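You operate a simulated robot arm through the tools that you are given. There is no shell and no other tool.

The job below is to be done with a simulated robot arm. You get a single attempt, and the scene is never put back.

Task
Put things in order on the top of the check table. At the end: the white pad is on the plate; the yellow clip stands on top of the bolt-on transducer; the red tag stands on top of the beige paper cartridge; the blue clip stands on top of the brown filter element; whatever was shut is shut again. Leave all else as you found it, and nothing knocked over.

The check looks at the end state, three seconds after you hand in, the way a careful person would. Anything else that was tipped, shoved, dropped, spilled or broken makes it a failure.

Robot
A 5-joint arm with a two-finger parallel gripper, fixed in place. Base frame: the origin is at the foot of the arm, x ahead of it, y to its left, z up; the work surface is at about z = 0. Readings come in mm, degrees, newtons and seconds.
With the tool pointing down near the work surface it reaches from about 260 to 600 mm from the base axis. Its first joint turns from -66.0 to 66.0 degrees. The tool tilts only in the upright plane through the base axis and itself; it spins freely about its own axis. Payload 1.57 kg.
Tool frame: the origin (TCP) lies between the finger pads and is the grasp point; the fingertips stand 30 mm ahead of it; z points along the fingers, y is the line along which they close. Largest opening 80 mm; finger width 17, thickness 12; the body of the gripper, 40 by 82 mm, starts 80 mm behind the TCP.
Orientation is told as [roll, pitch, yaw] about the base's x, y, z axes, in that order, counted from this pose: with the fingers straight down and closing along the base's y, the tool's x points along the base's -x, its y along +y and its z along -z.

Tools
- The arm moves only by the tool send_rows. Its argument "commands" is text: rows parted by semicolons, each of 7 numbers parted by spaces: the finger opening in mm, from 0 to 80, then the shift along the base's x, y, z in units of 250 mm (1.0 is 250 mm), then the turn, a rotation vector about the base's x, y, z in units of 60 degrees (1.0 is 60 degrees). In form: jaw tx ty tz wx wy wz; .... A call has 1 to 20 rows; each row is the pose to reach, as a shift and turn from the pose commanded when the call began. A call with a number of a shift or a turn outside -1 to 1 is refused whole. A row lasts 0.2 s, in which the tool goes at most 50 mm and 8.6 degrees; a call with a longer step from one row to the next is refused whole, and so is a gripper value outside its range. Where a pose cannot be reached the arm comes as near as it can. A force on the tool above 40 N (or 10 N above the force at the start of the call, whichever is more), or a blocked arm, ends the call early, and 0.2 s more pass. Each finger travels about 153 mm/s and halts on what it meets, pressing with about 25 N; the grip force reading is that of the motor and also rises with nothing between the fingers. The clock runs only during rows and for 0.2 s after the last one: add rows that repeat a pose to give the fingers time. It gives the time, the measured TCP pose, the force on the tool (base axes), the opening and the grip force at its end, in the units of the frame above (readings bear some noise), with the torque about the TCP (base axes, N m) and any sound that the robot's microphone picked up, and new pictures: "views" is both (left out), scene, wrist or none.
- Cameras (640 x 400 px; columns grow to the right, rows downward): "scene" is fixed at [38, 400.3, 512.2]; the picture's right is [-0.69, -0.72, 0.00], its down [-0.49, 0.47, -0.74] and it looks along [0.53, -0.51, -0.67] (base axes); focal length 232 px, centre (320, 200). "wrist" rides on the gripper at [72, -7, -122] in the tool frame; the picture's right is [0.09, 1.00, 0.00], its down [-0.84, 0.08, -0.54] and it looks along [-0.54, 0.05, 0.84] (tool axes); focal length 238 px, centre (320, 200). There is no depth. A picture from a camera that has moved, and an enlarged one, comes with that camera's place and axes in the base frame and with its lens.
- close_up(camera, box): a new picture of the part [left, top, right, bottom] of that camera's present view, enlarged. No time passes.
- hand_in(): hands the job in; it is judged then, once.

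Places have to be worked out from the pictures, the camera data and where the tool is seen. Open the gripper and draw the arm clear of the work before you hand the job in, unless the task says otherwise.

The tools are called after "Emit:" by a JSON object that holds its "fn" and its "kwargs". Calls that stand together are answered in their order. send_rows: Moves the arm, as the interface text tells. Its arguments: {"type":"object","properties":{"commands":{"type":"string"},"views":{"type":"string","enum":["both","scene","wrist","none"]}},"required":["commands"]} The other tools are called the same way: close_up (camera, box) takes an enlarged picture of a part of a camera's view; hand_in () hands the job in.

At the start:

```text
clock: 0.0
tool_pos: [331.1, 38.5, 320.9]
tool_rot: [0.0, -0.1, 0.0]
ft_force: [-0.1, -0.3, -0.5]
wrist_torque: [-0.03, -0.02, 0.0]
gripper_width: 80.1
grasp_force: 0.0
```

scene: 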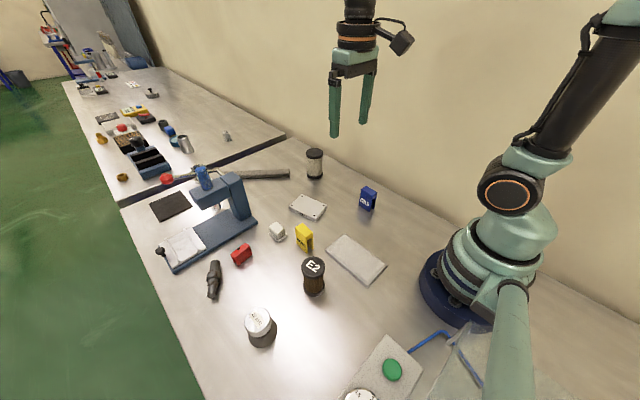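
wrist: 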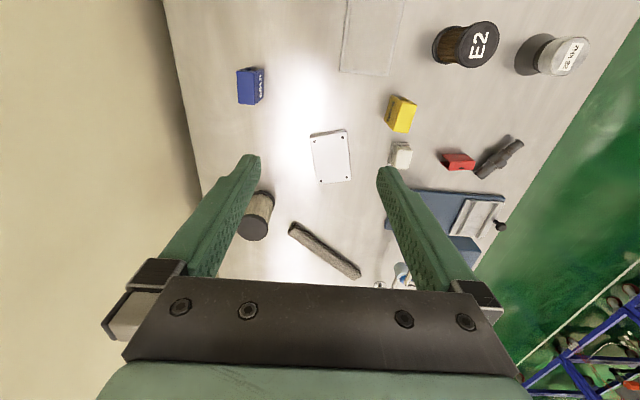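

I start by looking closely at the bench from both cameras to identify the items before I move anything.

Emit:
{"fn": "close_up", "kwargs": {"camera": "scene", "box": [140, 140, 300, 240]}}

Emit:
{"fn": "close_up", "kwargs": {"camera": "scene", "box": [220, 140, 420, 265]}}

Emit:
{"fn": "close_up", "kwargs": {"camera": "scene", "box": [140, 225, 400, 400]}}

Emit:
{"fn": "close_up", "kwargs": {"camera": "wrist", "box": [360, 0, 600, 150]}}

Emit:
{"fn": "close_up", "kwargs": {"camera": "wrist", "box": [360, 130, 560, 290]}}

Emit:
{"fn": "close_up", "kwargs": {"camera": "wrist", "box": [200, 50, 400, 290]}}

```text
4.00 times, centred on (220, 190) of scene
camera zoom: at [38.0, 400.3, 512.2], right [-0.69, -0.72, 0.0], down [-0.49, 0.47, -0.74], along [0.53, -0.51, -0.67], focal length 928 px, centre (720, 240)
```

zoom: 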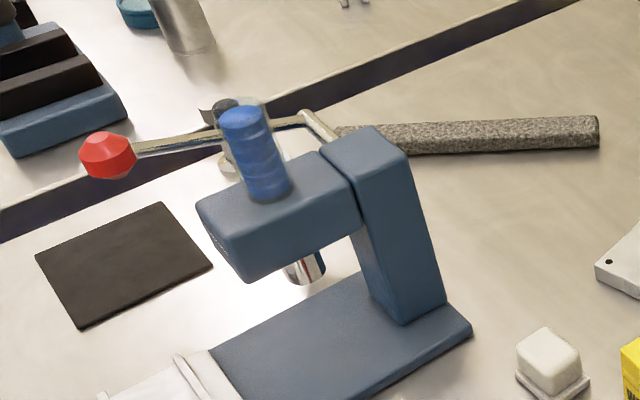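

```text
3.20 times, centred on (320, 202) of scene
camera zoom: at [38.0, 400.3, 512.2], right [-0.69, -0.72, 0.0], down [-0.49, 0.47, -0.74], along [0.53, -0.51, -0.67], focal length 742 px, centre (320, 192)
```

zoom: 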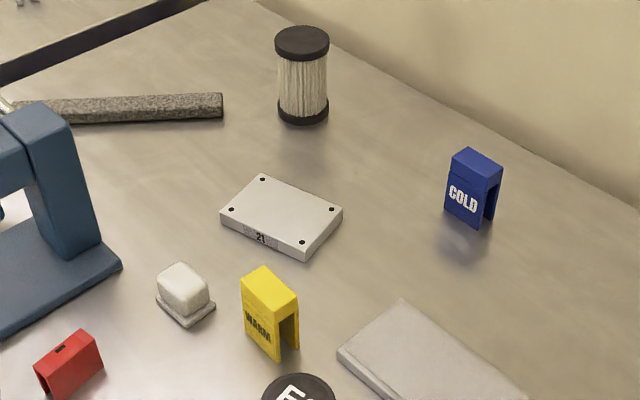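

```text
2.29 times, centred on (270, 312) of scene
camera zoom: at [38.0, 400.3, 512.2], right [-0.69, -0.72, 0.0], down [-0.49, 0.47, -0.74], along [0.53, -0.51, -0.67], focal length 530 px, centre (434, -57)
```

zoom: 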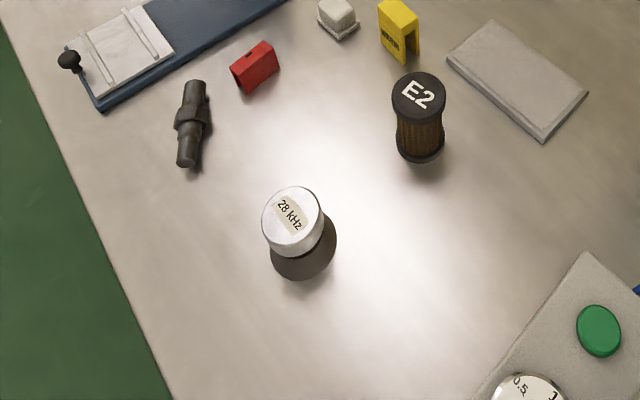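

```text
2.67 times, centred on (480, 75) of wrist
camera zoom: at [258.8, 31.8, 442.7], right [-0.09, 1.0, 0.0], down [0.84, 0.08, 0.54], along [0.54, 0.05, -0.84], focal length 636 px, centre (-107, 533)
```

zoom: 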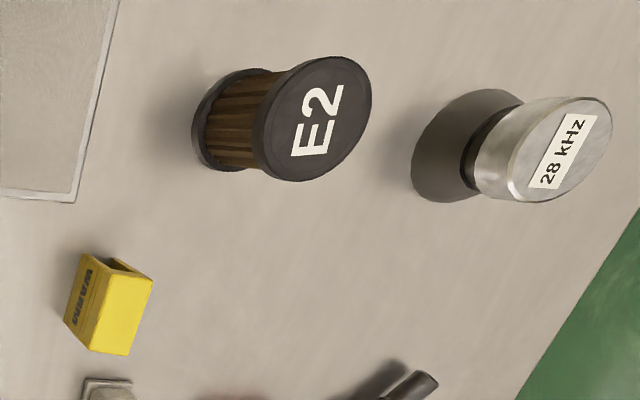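

```text
2.50 times, centred on (460, 210) of wrist
camera zoom: at [258.8, 31.8, 442.7], right [-0.09, 1.0, 0.0], down [0.84, 0.08, 0.54], along [0.54, 0.05, -0.84], focal length 596 px, centre (-30, 175)
```

zoom: 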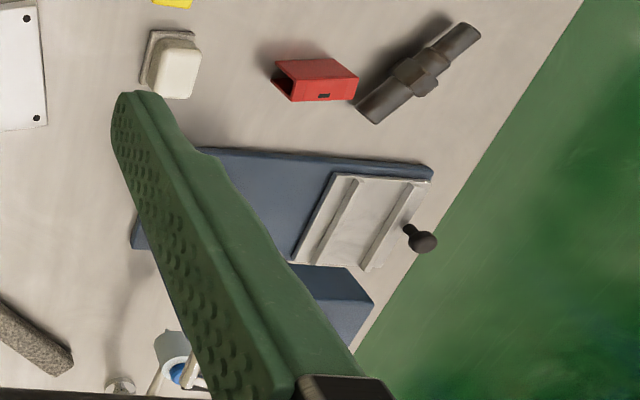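

```text
1.67 times, centred on (300, 170) of wrist
camera zoom: at [258.8, 31.8, 442.7], right [-0.09, 1.0, 0.0], down [0.84, 0.08, 0.54], along [0.54, 0.05, -0.84], focal length 397 px, centre (353, 250)
```

zoom: 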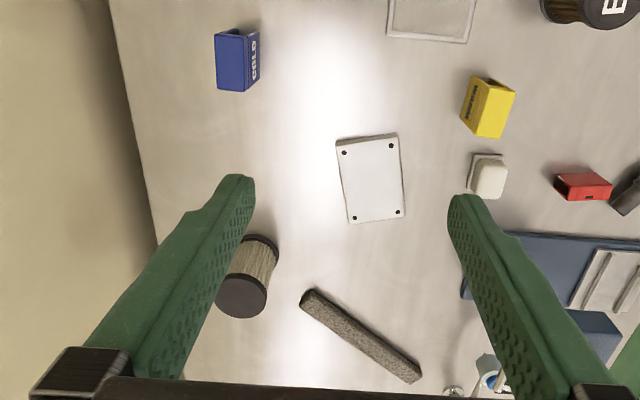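

The main objects are visible, but I can't yet tell which item is "the plate" or what counts as "shut". I'll zoom in on the remaining areas.

Emit:
{"fn": "close_up", "kwargs": {"camera": "scene", "box": [320, 300, 480, 400]}}

Emit:
{"fn": "close_up", "kwargs": {"camera": "scene", "box": [80, 80, 240, 180]}}

Emit:
{"fn": "close_up", "kwargs": {"camera": "scene", "box": [140, 220, 260, 295]}}

Emit:
{"fn": "close_up", "kwargs": {"camera": "scene", "box": [225, 205, 325, 268]}}

Emit:
{"fn": "close_up", "kwargs": {"camera": "scene", "box": [310, 215, 410, 290]}}

Emit:
{"fn": "close_up", "kwargs": {"camera": "scene", "box": [420, 300, 580, 400]}}

```text
4.00 times, centred on (400, 350) of scene
camera zoom: at [38.0, 400.3, 512.2], right [-0.69, -0.72, 0.0], down [-0.49, 0.47, -0.74], along [0.53, -0.51, -0.67], focal length 928 px, centre (0, -400)
```

zoom: 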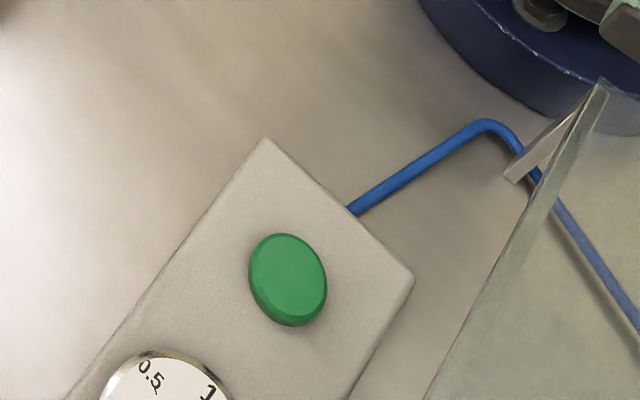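

```text
4.00 times, centred on (160, 130) of scene
camera zoom: at [38.0, 400.3, 512.2], right [-0.69, -0.72, 0.0], down [-0.49, 0.47, -0.74], along [0.53, -0.51, -0.67], focal length 928 px, centre (960, 480)
```

zoom: 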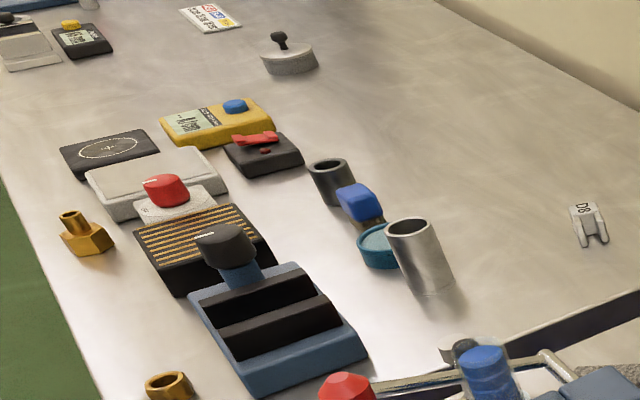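

```text
5.33 times, centred on (200, 258) of scene
camera zoom: at [38.0, 400.3, 512.2], right [-0.69, -0.72, 0.0], down [-0.49, 0.47, -0.74], along [0.53, -0.51, -0.67], focal length 1237 px, centre (960, -107)
```

zoom: 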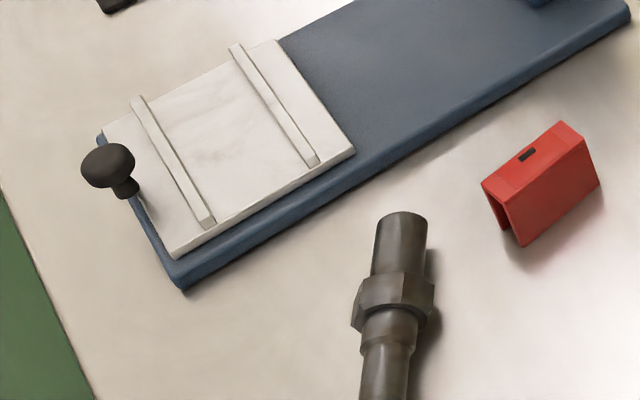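

```text
6.35 times, centred on (275, 236) of scene
camera zoom: at [38.0, 400.3, 512.2], right [-0.69, -0.72, 0.0], down [-0.49, 0.47, -0.74], along [0.53, -0.51, -0.67], focal length 1473 px, centre (606, -32)
```

zoom: 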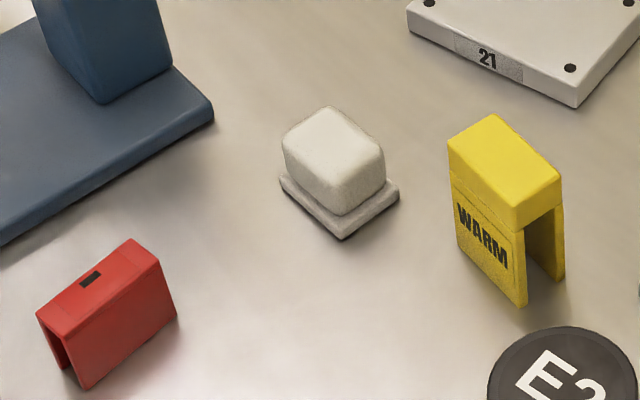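

```text
5.33 times, centred on (360, 252) of scene
camera zoom: at [38.0, 400.3, 512.2], right [-0.69, -0.72, 0.0], down [-0.49, 0.47, -0.74], along [0.53, -0.51, -0.67], focal length 1237 px, centre (107, -80)
```

zoom: 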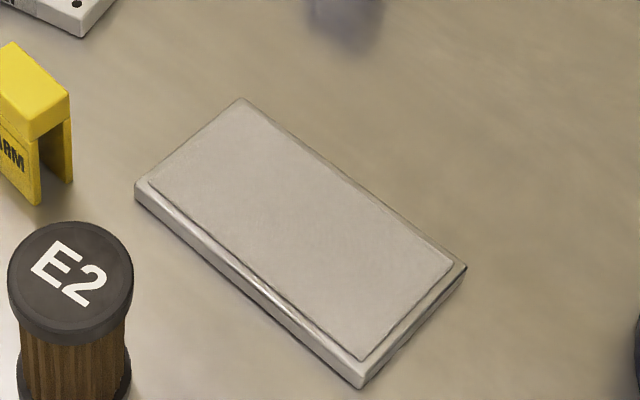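

```text
4.00 times, centred on (500, 350) of scene
camera zoom: at [38.0, 400.3, 512.2], right [-0.69, -0.72, 0.0], down [-0.49, 0.47, -0.74], along [0.53, -0.51, -0.67], focal length 928 px, centre (-400, -400)
```

zoom: 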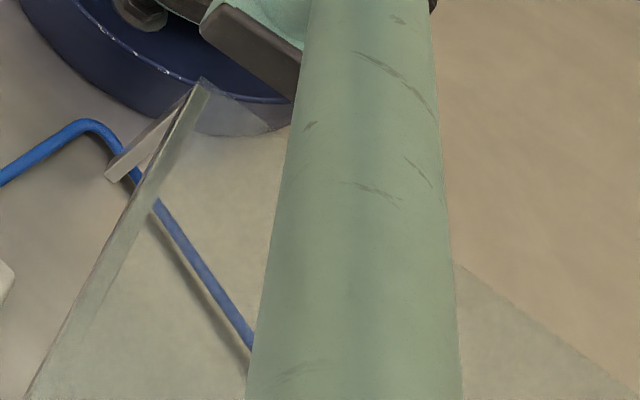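

The three clips are inverted-U shapes, and there are two plate-like items: the "21" plate and the grey plate near the arm. There is also a glass panel and a button box close to the robot, so I'll swing the wrist camera high over the left side to survey them.

Emit:
{"fn": "send_rows", "kwargs": {"commands": "80 -0.0255 0.0955 0.0395 0 0 0.125; 80 -0.051 0.191 0.079 0 0 0.25; 80 -0.0765 0.2865 0.1185 0 0 0.375; 80 -0.102 0.382 0.158 0 0 0.5; 80 -0.1275 0.4775 0.1975 0 0 0.625; 80 -0.153 0.573 0.237 0 0 0.75; 80 -0.1785 0.6685 0.2765 0 0 0.875; 80 -0.204 0.764 0.316 0 0 1", "views": "both"}}

```text
clock: 1.8
tool_pos: [278.4, 229.8, 398.6]
tool_rot: [0.0, 0.0, 60.2]
ft_force: [0.4, -0.3, 1.3]
wrist_torque: [0.0, -0.06, 0.01]
gripper_width: 80.0
grasp_force: 0.0
camera wrist: at [248.0, 164.8, 521.3], right [-0.91, 0.42, 0.0], down [0.35, 0.76, 0.54], along [0.23, 0.49, -0.84], focal length 238 px, centre (320, 200)
```

scene: 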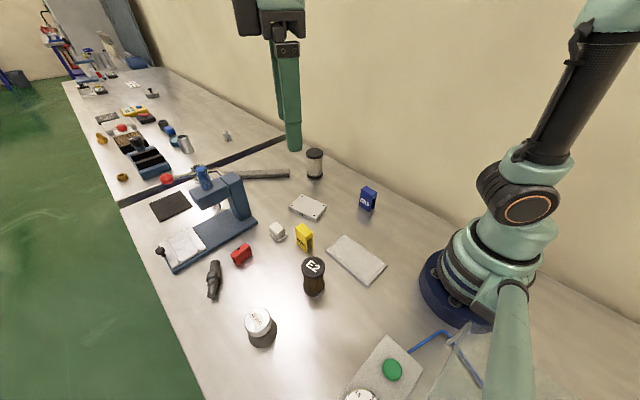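
wrist: 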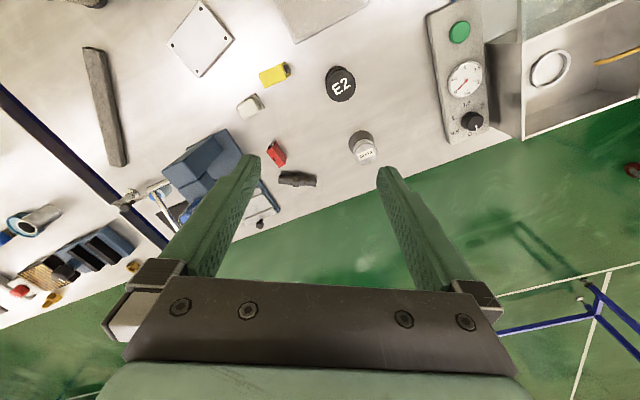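

The wrist view shows a control box with a button and gauge, and an enclosure beyond it. I'll zoom in on that and on the objects.

Emit:
{"fn": "close_up", "kwargs": {"camera": "wrist", "box": [420, 0, 640, 150]}}

Emit:
{"fn": "close_up", "kwargs": {"camera": "wrist", "box": [160, 0, 400, 150]}}

Emit:
{"fn": "close_up", "kwargs": {"camera": "wrist", "box": [100, 110, 340, 260]}}

Emit:
{"fn": "close_up", "kwargs": {"camera": "wrist", "box": [220, 50, 400, 190]}}

```text
2.67 times, centred on (530, 75) of wrist
camera zoom: at [248.0, 164.8, 521.3], right [-0.91, 0.42, 0.0], down [0.35, 0.76, 0.54], along [0.23, 0.49, -0.84], focal length 636 px, centre (-240, 533)
```

zoom: 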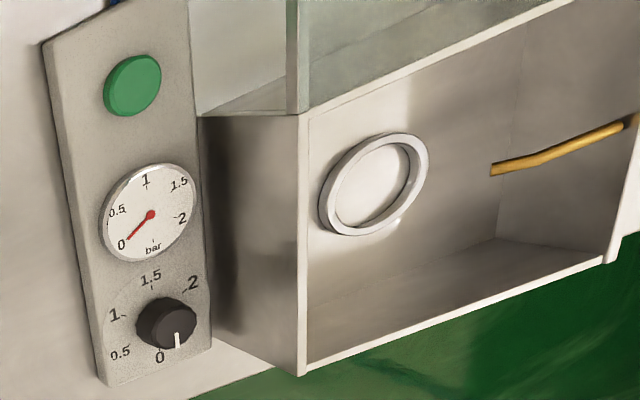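

```text
2.67 times, centred on (280, 75) of wrist
camera zoom: at [248.0, 164.8, 521.3], right [-0.91, 0.42, 0.0], down [0.35, 0.76, 0.54], along [0.23, 0.49, -0.84], focal length 636 px, centre (427, 533)
```

zoom: 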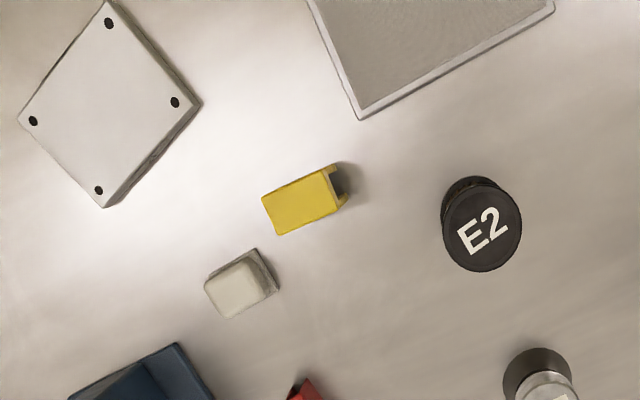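

```text
2.67 times, centred on (220, 185) of wrist
camera zoom: at [248.0, 164.8, 521.3], right [-0.91, 0.42, 0.0], down [0.35, 0.76, 0.54], along [0.23, 0.49, -0.84], focal length 636 px, centre (587, 240)
```

zoom: 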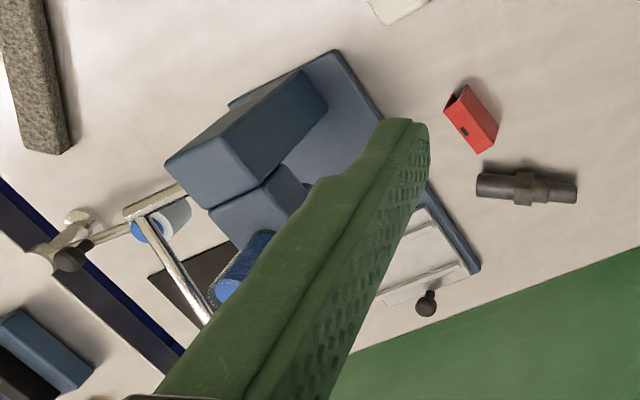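

```text
2.86 times, centred on (310, 120) of wrist
camera zoom: at [248.0, 164.8, 521.3], right [-0.91, 0.42, 0.0], down [0.35, 0.76, 0.54], along [0.23, 0.49, -0.84], focal length 681 px, centre (349, 429)
```

zoom: 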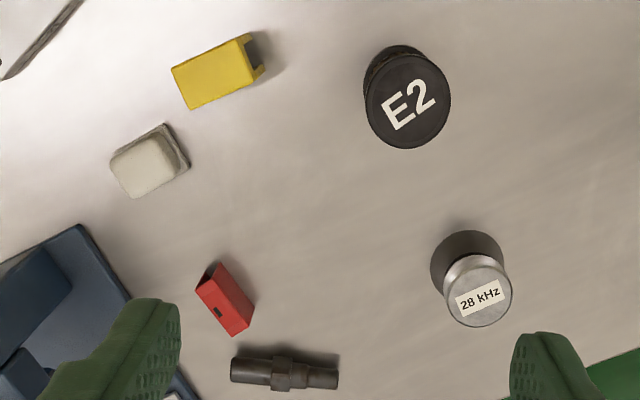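

The control box and chamber sit at about x<40, outside the arm's reach, so they're background. I'll turn the camera round to face back toward the base and get a close look at the grey plate and the ground near it.

Emit:
{"fn": "send_rows", "kwargs": {"commands": "80 0.02 -0.05 -0.08 0 0 0.125; 80 0.04 -0.1 -0.16 0 0 0.25; 80 0.06 -0.15 -0.24 0 0 0.375; 80 0.08 -0.2 -0.32 0 0 0.5; 80 0.1 -0.25 -0.4 0 0 0.625; 80 0.12 -0.3 -0.48 0 0 0.75; 80 0.14 -0.35 -0.56 0 0 0.875; 80 0.16 -0.4 -0.64 0 0 1", "views": "wrist"}}

Emit:
{"fn": "send_rows", "kwargs": {"commands": "80 0 -0.012 0 0 0 0.125; 80 0 -0.025 0 0 0 0.25; 80 0 -0.037 0 0 0 0.375; 80 0 -0.05 0 0 0 0.5; 80 0 -0.062 0 0 0 0.625; 80 0 -0.075 0 0 0 0.75; 80 0 -0.087 0 0 0 0.875; 80 0 -0.1 0 0 0 1", "views": "wrist"}}

```text
clock: 3.6
tool_pos: [319.0, 128.4, 238.6]
tool_rot: [0.0, 0.0, 120.2]
ft_force: [-0.1, 0.0, -0.2]
wrist_torque: [0.0, 0.01, -0.01]
gripper_width: 80.0
grasp_force: 0.0
camera wrist: at [360.7, 70.1, 361.4], right [-0.81, -0.58, 0.0], down [-0.49, 0.68, 0.54], along [-0.31, 0.44, -0.84], focal length 238 px, centre (320, 200)
```

wrist: 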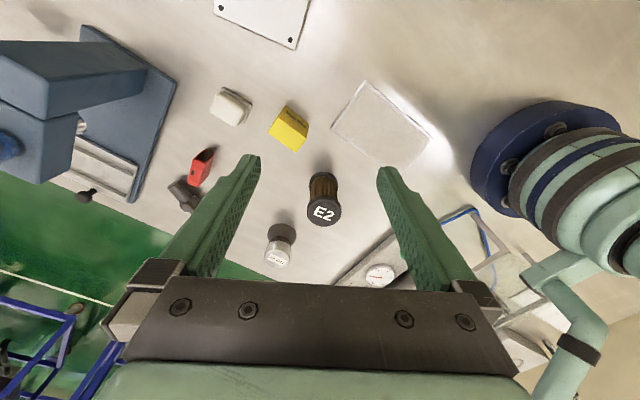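

```text
clock: 5.4
tool_pos: [318.6, 103.9, 238.2]
tool_rot: [0.0, 0.0, -179.8]
ft_force: [-0.4, -0.1, -0.4]
wrist_torque: [0.03, -0.03, -0.01]
gripper_width: 80.0
grasp_force: 0.0
camera wrist: at [391.4, 111.1, 361.7], right [0.09, -1.0, 0.0], down [-0.84, -0.08, 0.54], along [-0.54, -0.05, -0.84], focal length 238 px, centre (320, 200)
```

wrist: 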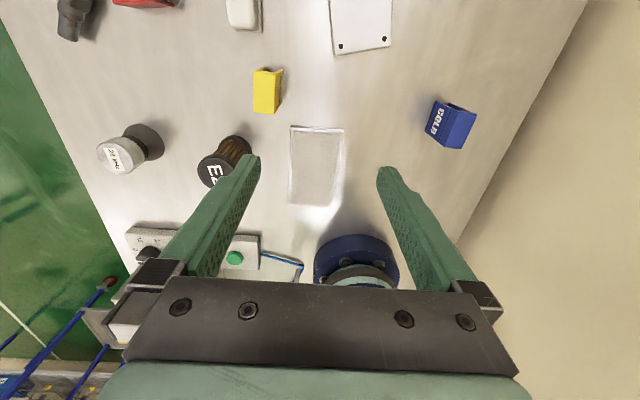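

Emit:
{"fn": "close_up", "kwargs": {"camera": "wrist", "box": [250, 100, 390, 230]}}

Emit:
{"fn": "close_up", "kwargs": {"camera": "wrist", "box": [50, 0, 290, 150]}}

Emit:
{"fn": "close_up", "kwargs": {"camera": "wrist", "box": [210, 0, 400, 110]}}

Emit:
{"fn": "close_up", "kwargs": {"camera": "wrist", "box": [390, 60, 510, 180]}}

```text
3.08 times, centred on (320, 165) of wrist
camera zoom: at [391.4, 111.1, 361.7], right [0.09, -1.0, 0.0], down [-0.84, -0.08, 0.54], along [-0.54, -0.05, -0.84], focal length 733 px, centre (320, 308)
```

zoom: 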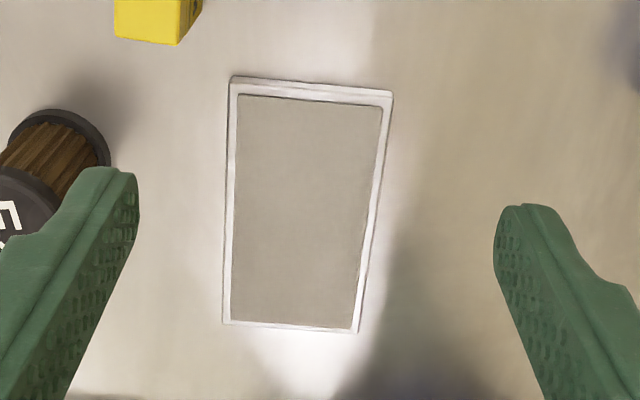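

```text
2.67 times, centred on (170, 75) of wrist
camera zoom: at [391.4, 111.1, 361.7], right [0.09, -1.0, 0.0], down [-0.84, -0.08, 0.54], along [-0.54, -0.05, -0.84], focal length 636 px, centre (720, 533)
```

zoom: 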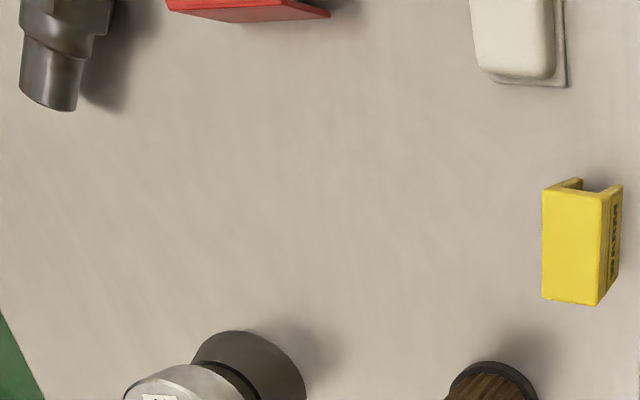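

```text
3.37 times, centred on (305, 55) of wrist
camera zoom: at [391.4, 111.1, 361.7], right [0.09, -1.0, 0.0], down [-0.84, -0.08, 0.54], along [-0.54, -0.05, -0.84], focal length 803 px, centre (370, 688)
```

zoom: 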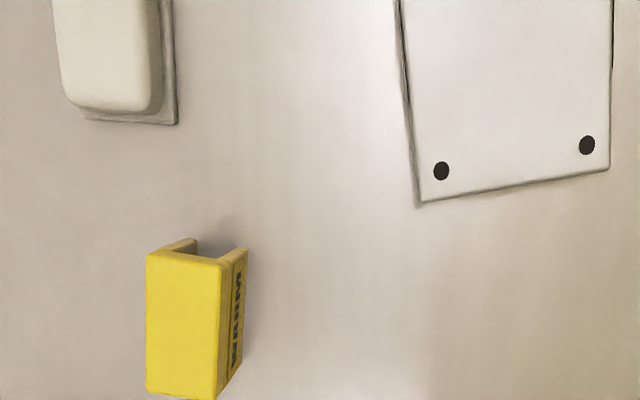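

```text
3.33 times, centred on (450, 120) of wrist
camera zoom: at [391.4, 111.1, 361.7], right [0.09, -1.0, 0.0], down [-0.84, -0.08, 0.54], along [-0.54, -0.05, -0.84], focal length 794 px, centre (-113, 467)
```

zoom: 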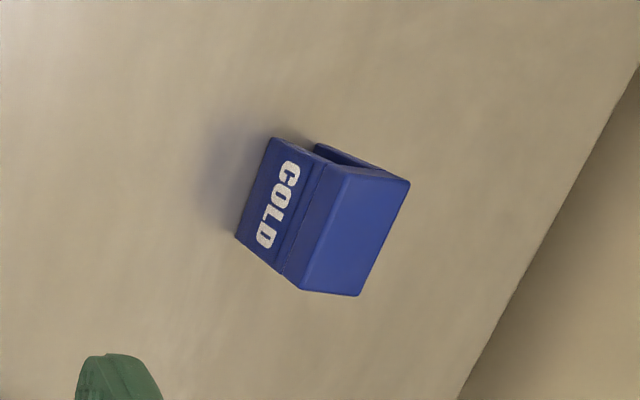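

I'll enlarge the two plate candidates and the red tag further using the fixed camera.

Emit:
{"fn": "close_up", "kwargs": {"camera": "scene", "box": [284, 186, 332, 226]}}

Emit:
{"fn": "close_up", "kwargs": {"camera": "scene", "box": [322, 230, 392, 290]}}

Emit:
{"fn": "close_up", "kwargs": {"camera": "scene", "box": [226, 236, 262, 270]}}

Emit:
{"fn": "close_up", "kwargs": {"camera": "scene", "box": [262, 215, 292, 245]}}

Emit:
{"fn": "close_up", "kwargs": {"camera": "scene", "box": [235, 300, 290, 355]}}

Emit:
{"fn": "close_up", "kwargs": {"camera": "scene", "box": [295, 140, 335, 185]}}

```text
10.00 times, centred on (308, 206) of scene
camera zoom: at [38.0, 400.3, 512.2], right [-0.69, -0.72, 0.0], down [-0.49, 0.47, -0.74], along [0.53, -0.51, -0.67], focal length 2320 px, centre (440, 140)
```

zoom: 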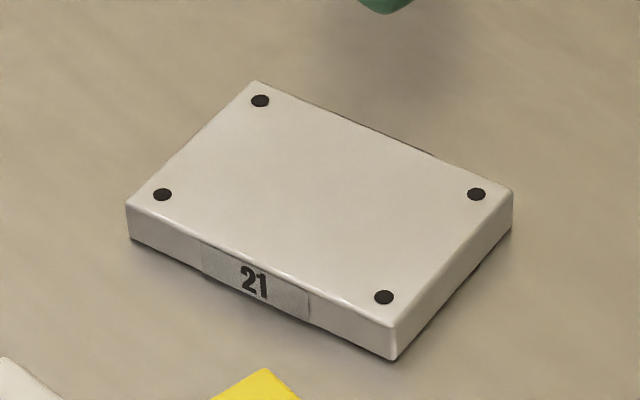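

```text
6.67 times, centred on (357, 260) of scene
camera zoom: at [38.0, 400.3, 512.2], right [-0.69, -0.72, 0.0], down [-0.49, 0.47, -0.74], along [0.53, -0.51, -0.67], focal length 1547 px, centre (73, -200)
```

zoom: 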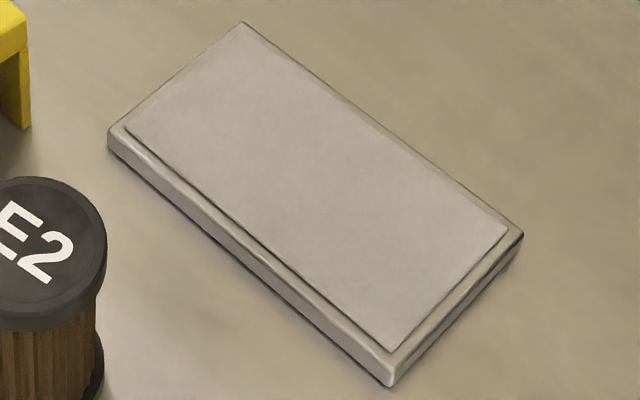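

```text
11.76 times, centred on (244, 253) of scene
camera zoom: at [38.0, 400.3, 512.2], right [-0.69, -0.72, 0.0], down [-0.49, 0.47, -0.74], along [0.53, -0.51, -0.67], focal length 2730 px, centre (1214, -424)
```

zoom: 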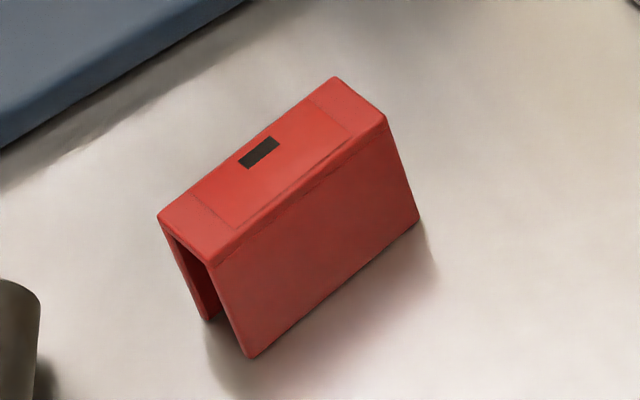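

```text
13.33 times, centred on (277, 230) of scene
camera zoom: at [38.0, 400.3, 512.2], right [-0.69, -0.72, 0.0], down [-0.49, 0.47, -0.74], along [0.53, -0.51, -0.67], focal length 3093 px, centre (893, -200)
```

zoom: 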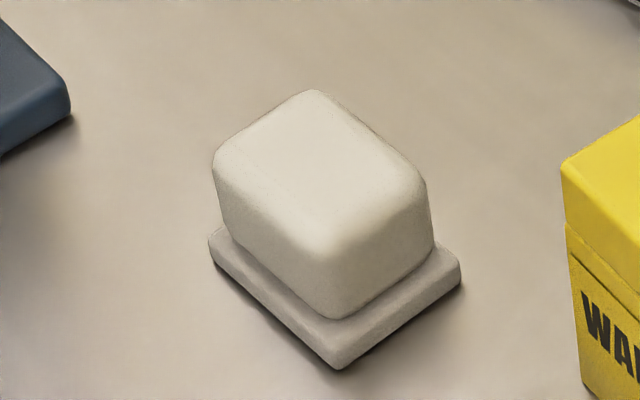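

```text
7.27 times, centred on (262, 328) of scene
camera zoom: at [38.0, 400.3, 512.2], right [-0.69, -0.72, 0.0], down [-0.49, 0.47, -0.74], along [0.53, -0.51, -0.67], focal length 1687 px, centre (738, -727)
```

zoom: 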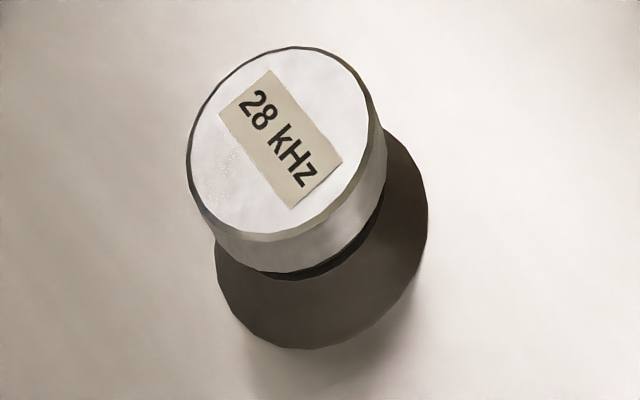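

```text
8.89 times, centred on (315, 162) of scene
camera zoom: at [38.0, 400.3, 512.2], right [-0.69, -0.72, 0.0], down [-0.49, 0.47, -0.74], along [0.53, -0.51, -0.67], focal length 2062 px, centre (364, 533)
```

zoom: 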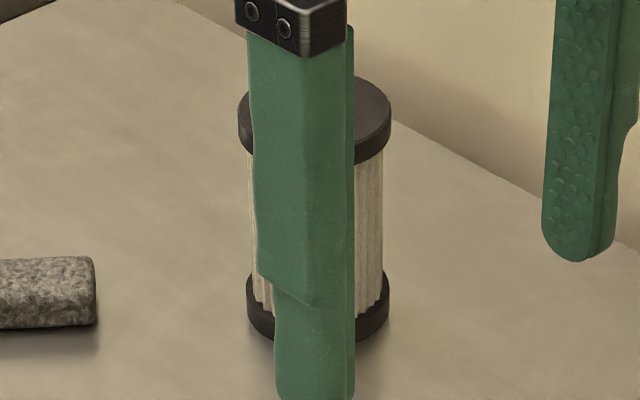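

I can't settle which plate is meant yet, so I'll magnify the grey plate's edges. That should show whether it's a solid plate, a pad with a sheet, or a lidded case.

Emit:
{"fn": "close_up", "kwargs": {"camera": "scene", "box": [355, 260, 390, 290]}}

Emit:
{"fn": "close_up", "kwargs": {"camera": "scene", "box": [324, 234, 354, 258]}}

Emit:
{"fn": "close_up", "kwargs": {"camera": "wrist", "box": [282, 120, 352, 170]}}

Emit:
{"fn": "close_up", "kwargs": {"camera": "scene", "box": [150, 160, 260, 275]}}

```text
13.33 times, centred on (372, 275) of scene
camera zoom: at [38.0, 400.3, 512.2], right [-0.69, -0.72, 0.0], down [-0.49, 0.47, -0.74], along [0.53, -0.51, -0.67], focal length 3093 px, centre (-380, -800)
```

zoom: 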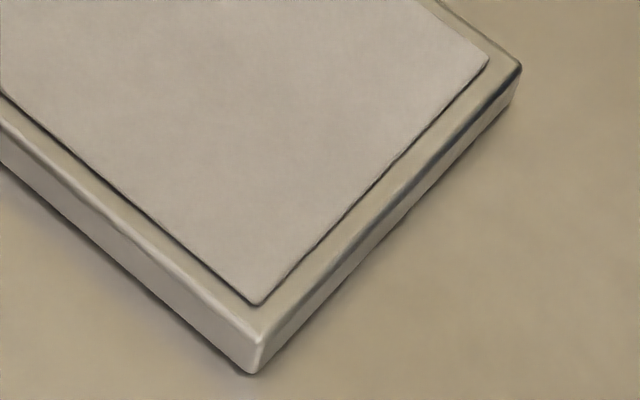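

```text
16.00 times, centred on (339, 246) of scene
camera zoom: at [38.0, 400.3, 512.2], right [-0.69, -0.72, 0.0], down [-0.49, 0.47, -0.74], along [0.53, -0.51, -0.67], focal length 3712 px, centre (16, -536)
```

zoom: 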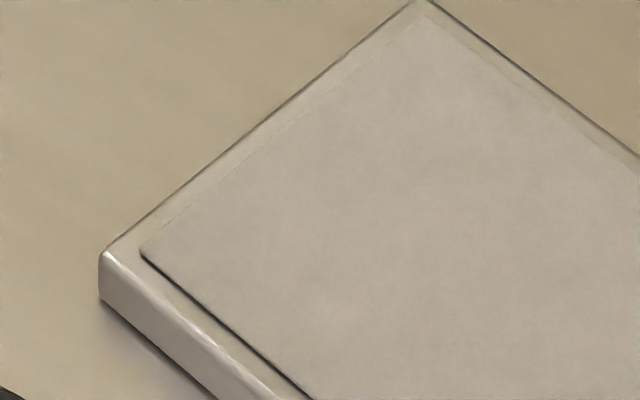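

```text
8.00 times, centred on (317, 145) of wrist
camera zoom: at [391.4, 111.1, 361.7], right [0.09, -1.0, 0.0], down [-0.84, -0.08, 0.54], along [-0.54, -0.05, -0.84], focal length 1907 px, centre (344, 640)
```

zoom: 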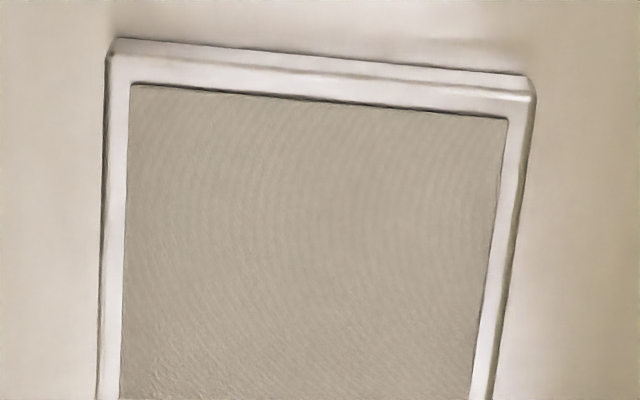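

```text
3.48 times, centred on (205, 218) of scene
camera zoom: at [38.0, 400.3, 512.2], right [-0.69, -0.72, 0.0], down [-0.49, 0.47, -0.74], along [0.53, -0.51, -0.67], focal length 807 px, centre (720, 139)
```

zoom: 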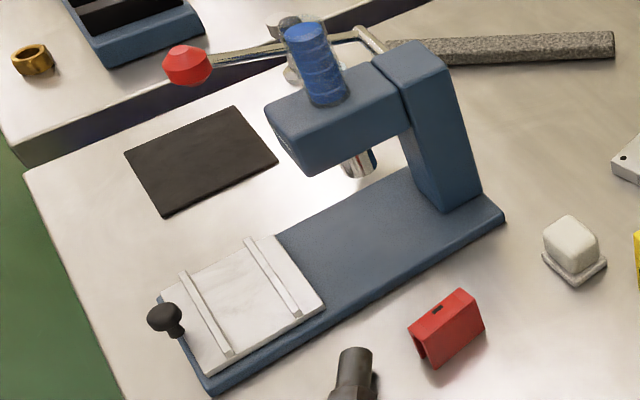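

My reading is that the "21" plate with four bolt holes is "the plate": it sits among the task objects well inside reach, while the grey slab is mostly inside the arm's dead zone with the other fixtures. I'll start with the yellow clip, estimated at about (339,164) and 44×29×51 mm, and hover over it for a finer measurement.

Emit:
{"fn": "send_rows", "kwargs": {"commands": "80 0.02 0.06 -0.09 0 0 0; 80 0.041 0.12 -0.18 0 0 0; 80 0.062 0.18 -0.27 0 0 0; 80 0.082 0.24 -0.353 0 0 0; 80 0.082 0.24 -0.353 0 0 0", "views": "both"}}

```text
clock: 6.6
tool_pos: [340.6, 165.2, 151.0]
tool_rot: [0.0, 0.0, -179.9]
ft_force: [-0.3, -0.3, -0.4]
wrist_torque: [0.0, 0.0, 0.01]
gripper_width: 80.0
grasp_force: 0.0
camera wrist: at [412.9, 172.1, 274.0], right [0.09, -1.0, 0.0], down [-0.84, -0.08, 0.54], along [-0.54, -0.05, -0.84], focal length 238 px, centre (320, 200)
```

scene: 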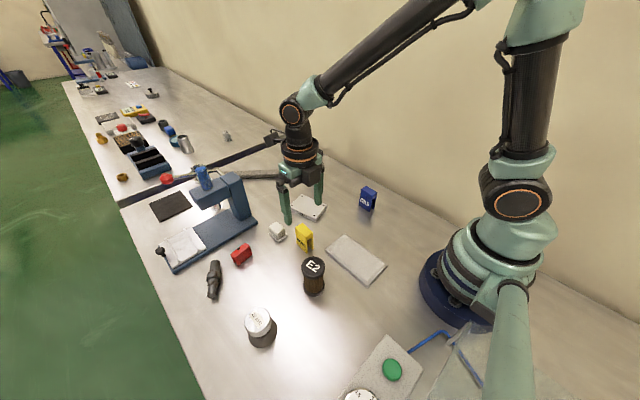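
wrist: 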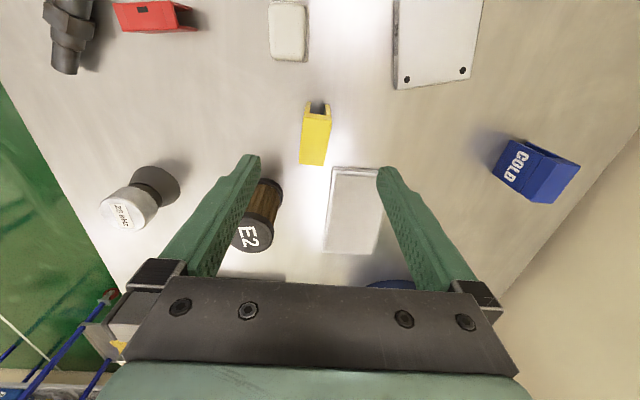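

Emit:
{"fn": "close_up", "kwargs": {"camera": "wrist", "box": [280, 90, 350, 180]}}

Emit:
{"fn": "close_up", "kwargs": {"camera": "wrist", "box": [200, 160, 300, 260]}}

Emit:
{"fn": "close_up", "kwargs": {"camera": "wrist", "box": [90, 150, 190, 240]}}

Emit:
{"fn": "close_up", "kwargs": {"camera": "wrist", "box": [100, 0, 320, 90]}}

```text
4.44 times, centred on (315, 135) of wrist
camera zoom: at [412.9, 172.1, 274.0], right [0.09, -1.0, 0.0], down [-0.84, -0.08, 0.54], along [-0.54, -0.05, -0.84], focal length 1059 px, centre (342, 489)
```

zoom: 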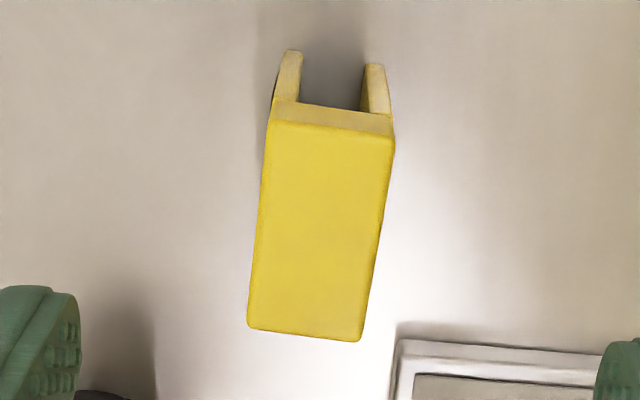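

```text
4.00 times, centred on (250, 210) of wrist
camera zoom: at [412.9, 172.1, 274.0], right [0.09, -1.0, 0.0], down [-0.84, -0.08, 0.54], along [-0.54, -0.05, -0.84], focal length 953 px, centre (600, 160)
```

zoom: 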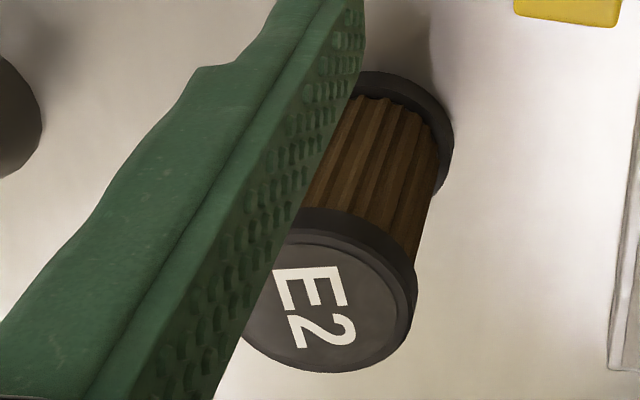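

```text
4.44 times, centred on (140, 195) of wrist
camera zoom: at [412.9, 172.1, 274.0], right [0.09, -1.0, 0.0], down [-0.84, -0.08, 0.54], along [-0.54, -0.05, -0.84], focal length 1059 px, centre (1120, 222)
```

zoom: 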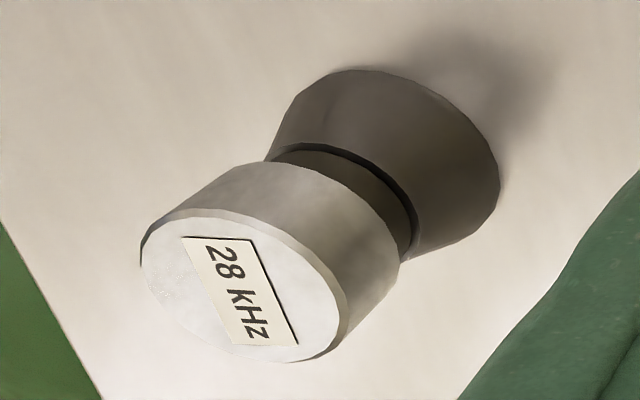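

```text
2.91 times, centred on (210, 45) of wrist
camera zoom: at [412.9, 172.1, 274.0], right [0.09, -1.0, 0.0], down [-0.84, -0.08, 0.54], along [-0.54, -0.05, -0.84], focal length 693 px, centre (640, 651)
```

zoom: 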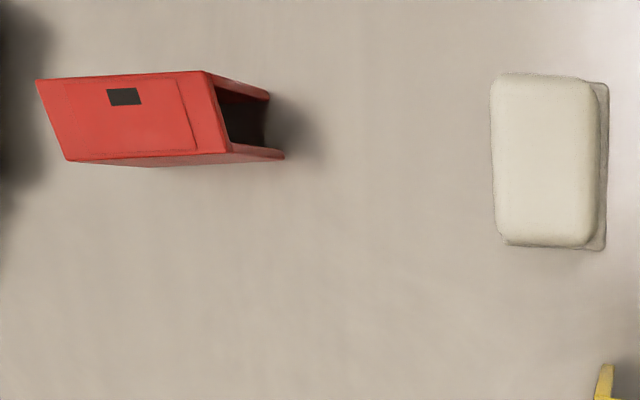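

From the wrist view, the yellow clip's top is centred at about (334,170), turned about -4°, with its long side along x. I'll align to it and descend with the fingers open, tips staying about 11 mm above the table, then check before closing.

Emit:
{"fn": "send_rows", "kwargs": {"commands": "80 -0.0264 0.0228 0 0 0 -0.063; 80 -0.0264 0.0228 -0.12 0 0 -0.063; 80 -0.0264 0.0228 -0.24 0 0 -0.063; 80 -0.0264 0.0228 -0.36 0 0 -0.063; 80 -0.0264 0.0228 -0.4426 0 0 -0.063; 80 -0.0264 0.0228 -0.4426 0 0 -0.063", "views": "both"}}

```text
clock: 8.0
tool_pos: [334.2, 170.0, 40.1]
tool_rot: [0.0, 0.1, 176.1]
ft_force: [0.2, 0.8, 0.2]
wrist_torque: [-0.02, -0.03, -0.02]
gripper_width: 79.9
grasp_force: 0.1
camera wrist: at [405.6, 171.0, 162.2], right [0.03, -1.0, 0.0], down [-0.84, -0.02, 0.54], along [-0.54, -0.01, -0.84], focal length 238 px, centre (320, 200)
```

scene: 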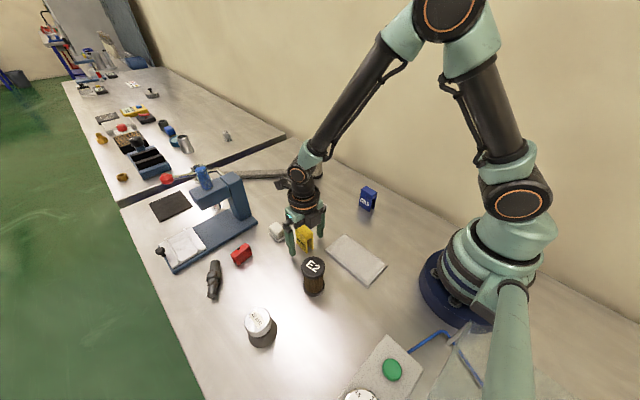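
wrist: 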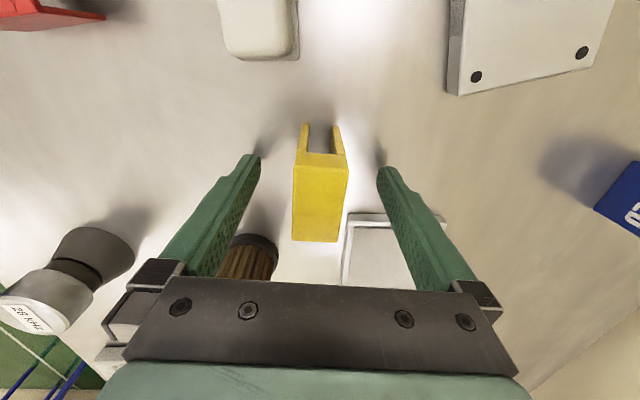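

The clip sits centred between the fingers in the wrist view. I'll close on it.

Emit:
{"fn": "send_rows", "kwargs": {"commands": "50 0 0 0 0 0 0; 35 0 0 0 0 0 0; 15 0 0 0 0 0 0; 10 0 0 0 0 0 0; 10 0 0 0 0 0 0", "views": "wrist"}}

```text
clock: 9.2
tool_pos: [333.2, 169.5, 39.9]
tool_rot: [-0.1, 0.0, 176.1]
ft_force: [-0.2, 0.0, -0.6]
wrist_torque: [0.0, 0.01, 0.0]
gripper_width: 24.5
grasp_force: 24.9
camera wrist: at [405.6, 171.1, 162.5], right [0.03, -1.0, 0.0], down [-0.84, -0.02, 0.54], along [-0.54, -0.01, -0.84], focal length 238 px, centre (320, 200)
```

wrist: 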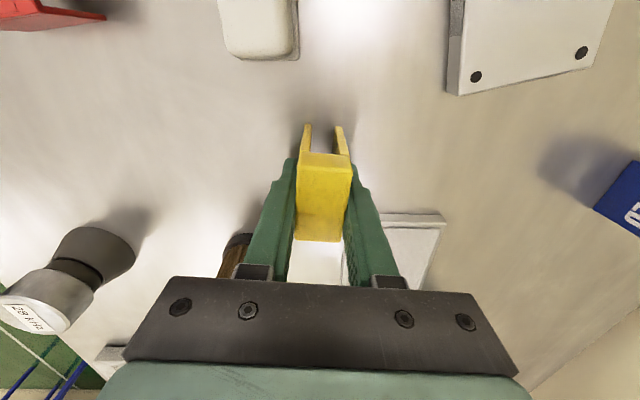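

I have a firm grip at 24.5 mm. Next I lift straight up, then carry the clip at height over toward the transducer, which is near (236,369) with its top around z≈65.

Emit:
{"fn": "send_rows", "kwargs": {"commands": "10 0 0 0.06 0 0 0; 10 0 0 0.2 0 0 0; 10 0 0 0.4 0 0 0; 10 0 0 0.6 0 0 0; 10 -0.065 0.133 0.6 0 0 0; 10 -0.131 0.265 0.6 0 0 0; 10 -0.196 0.398 0.6 0 0 0; 10 -0.261 0.531 0.6 0 0 0; 10 -0.327 0.663 0.6 0 0 0; 10 -0.392 0.796 0.6 0 0 0; 10 -0.392 0.796 0.6 0 0 0", "views": "both"}}

```text
clock: 11.6
tool_pos: [232.8, 369.8, 190.9]
tool_rot: [-0.1, 0.0, 176.3]
ft_force: [-0.4, 0.5, -0.9]
wrist_torque: [-0.02, 0.0, 0.02]
gripper_width: 24.3
grasp_force: 25.0
camera wrist: at [305.3, 373.1, 313.3], right [0.03, -1.0, 0.0], down [-0.84, -0.02, 0.54], along [-0.54, -0.01, -0.84], focal length 238 px, centre (320, 200)
```

scene: 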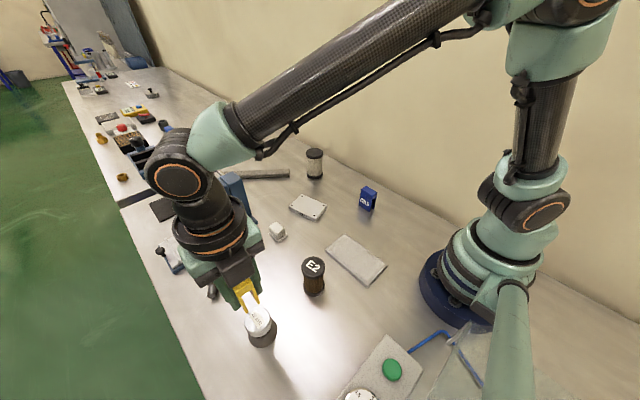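
wrist: 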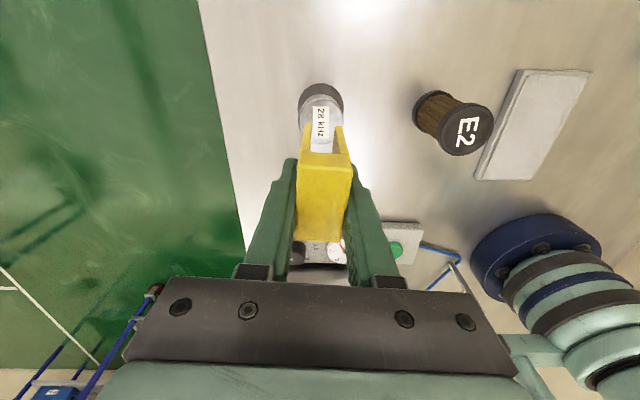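

Emit:
{"fn": "close_up", "kwargs": {"camera": "wrist", "box": [270, 70, 370, 190]}}

Emit:
{"fn": "close_up", "kwargs": {"camera": "scene", "box": [200, 260, 300, 360]}}

```text
3.33 times, centred on (320, 130) of wrist
camera zoom: at [305.3, 373.1, 313.3], right [0.03, -1.0, 0.0], down [-0.84, -0.02, 0.54], along [-0.54, -0.01, -0.84], focal length 794 px, centre (320, 433)
```

zoom: 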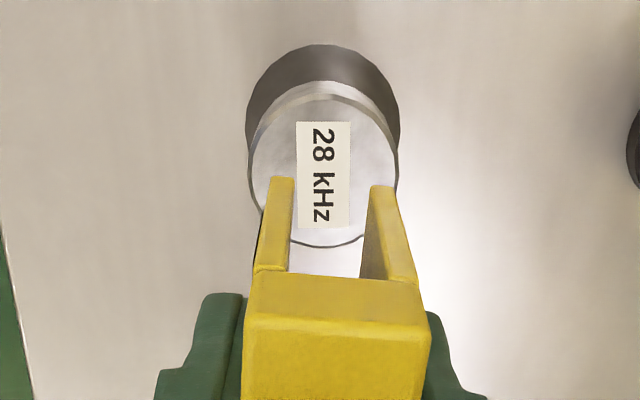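

```text
4.00 times, centred on (250, 310) of scene
camera zoom: at [38.0, 400.3, 512.2], right [-0.69, -0.72, 0.0], down [-0.49, 0.47, -0.74], along [0.53, -0.51, -0.67], focal length 928 px, centre (600, -240)
```

zoom: 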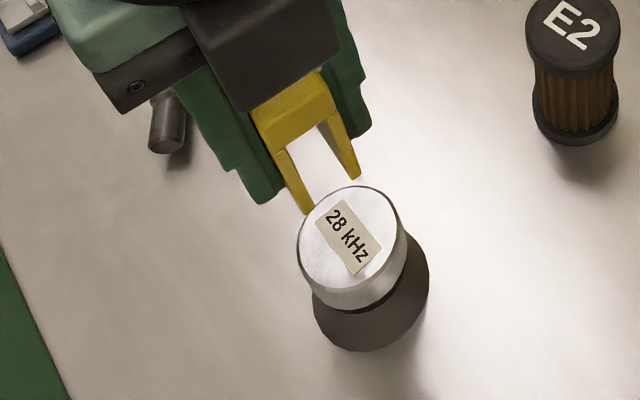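

The transducer top is about 45 mm across and centred near (240.5,370.4), height about 65. The clip needs to go +9 mm in x. I'll correct that and come down to about 5 mm above the top.

Emit:
{"fn": "send_rows", "kwargs": {"commands": "10 0.0356 0 0 0 0 0; 10 0.0356 0 -0.1 0 0 0; 10 0.0356 0 -0.2 0 0 0; 10 0.0356 0 -0.28 0 0 0; 10 0.0356 0 -0.316 0 0 0; 10 0.0356 0 -0.316 0 0 0", "views": "both"}}

```text
clock: 13.0
tool_pos: [244.9, 367.9, 110.2]
tool_rot: [0.1, 0.0, 176.1]
ft_force: [0.4, 0.6, -0.9]
wrist_torque: [-0.02, 0.0, 0.01]
gripper_width: 24.2
grasp_force: 24.7
camera wrist: at [316.8, 371.0, 233.2], right [0.03, -1.0, 0.0], down [-0.84, -0.02, 0.54], along [-0.54, -0.01, -0.84], focal length 238 px, centre (320, 200)
```

scene: 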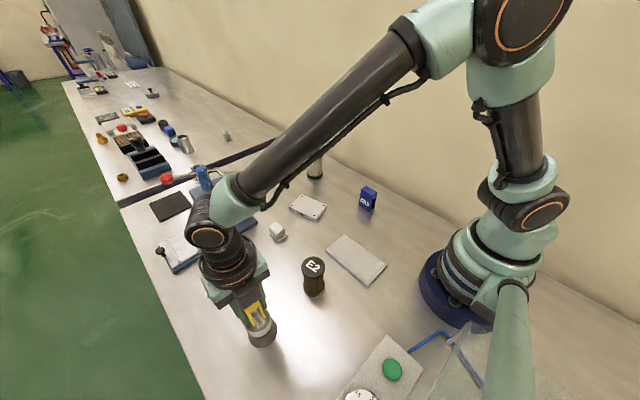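
wrist: 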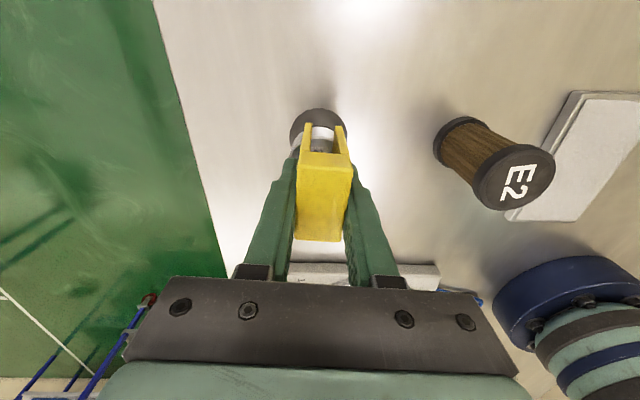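

Emit:
{"fn": "close_up", "kwargs": {"camera": "wrist", "box": [270, 90, 370, 190]}}

Emit:
{"fn": "close_up", "kwargs": {"camera": "scene", "box": [215, 285, 305, 355]}}

```text
4.00 times, centred on (320, 140) of wrist
camera zoom: at [316.8, 371.0, 233.2], right [0.03, -1.0, 0.0], down [-0.84, -0.02, 0.54], along [-0.54, -0.01, -0.84], focal length 953 px, centre (320, 440)
```

zoom: 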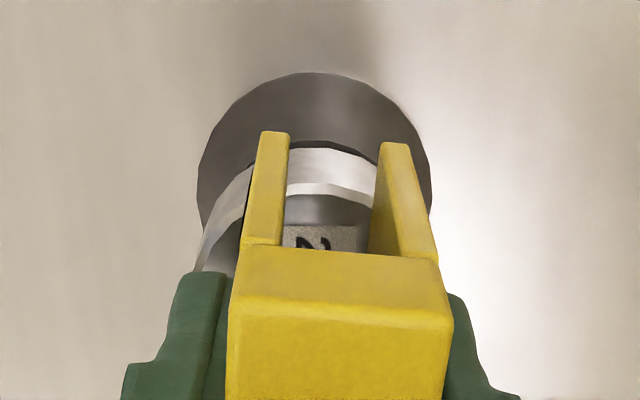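

```text
5.71 times, centred on (260, 320) of scene
camera zoom: at [38.0, 400.3, 512.2], right [-0.69, -0.72, 0.0], down [-0.49, 0.47, -0.74], along [0.53, -0.51, -0.67], focal length 1326 px, centre (663, -486)
```

zoom: 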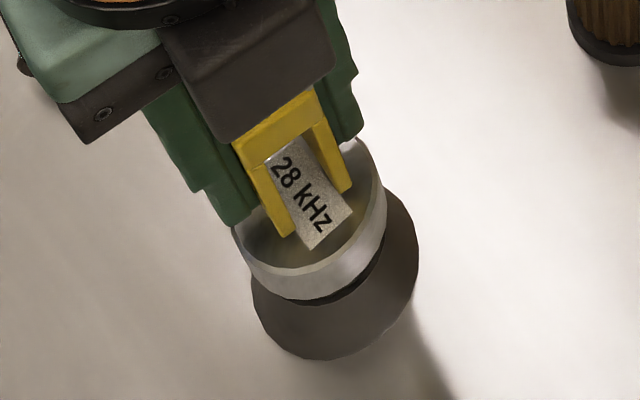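

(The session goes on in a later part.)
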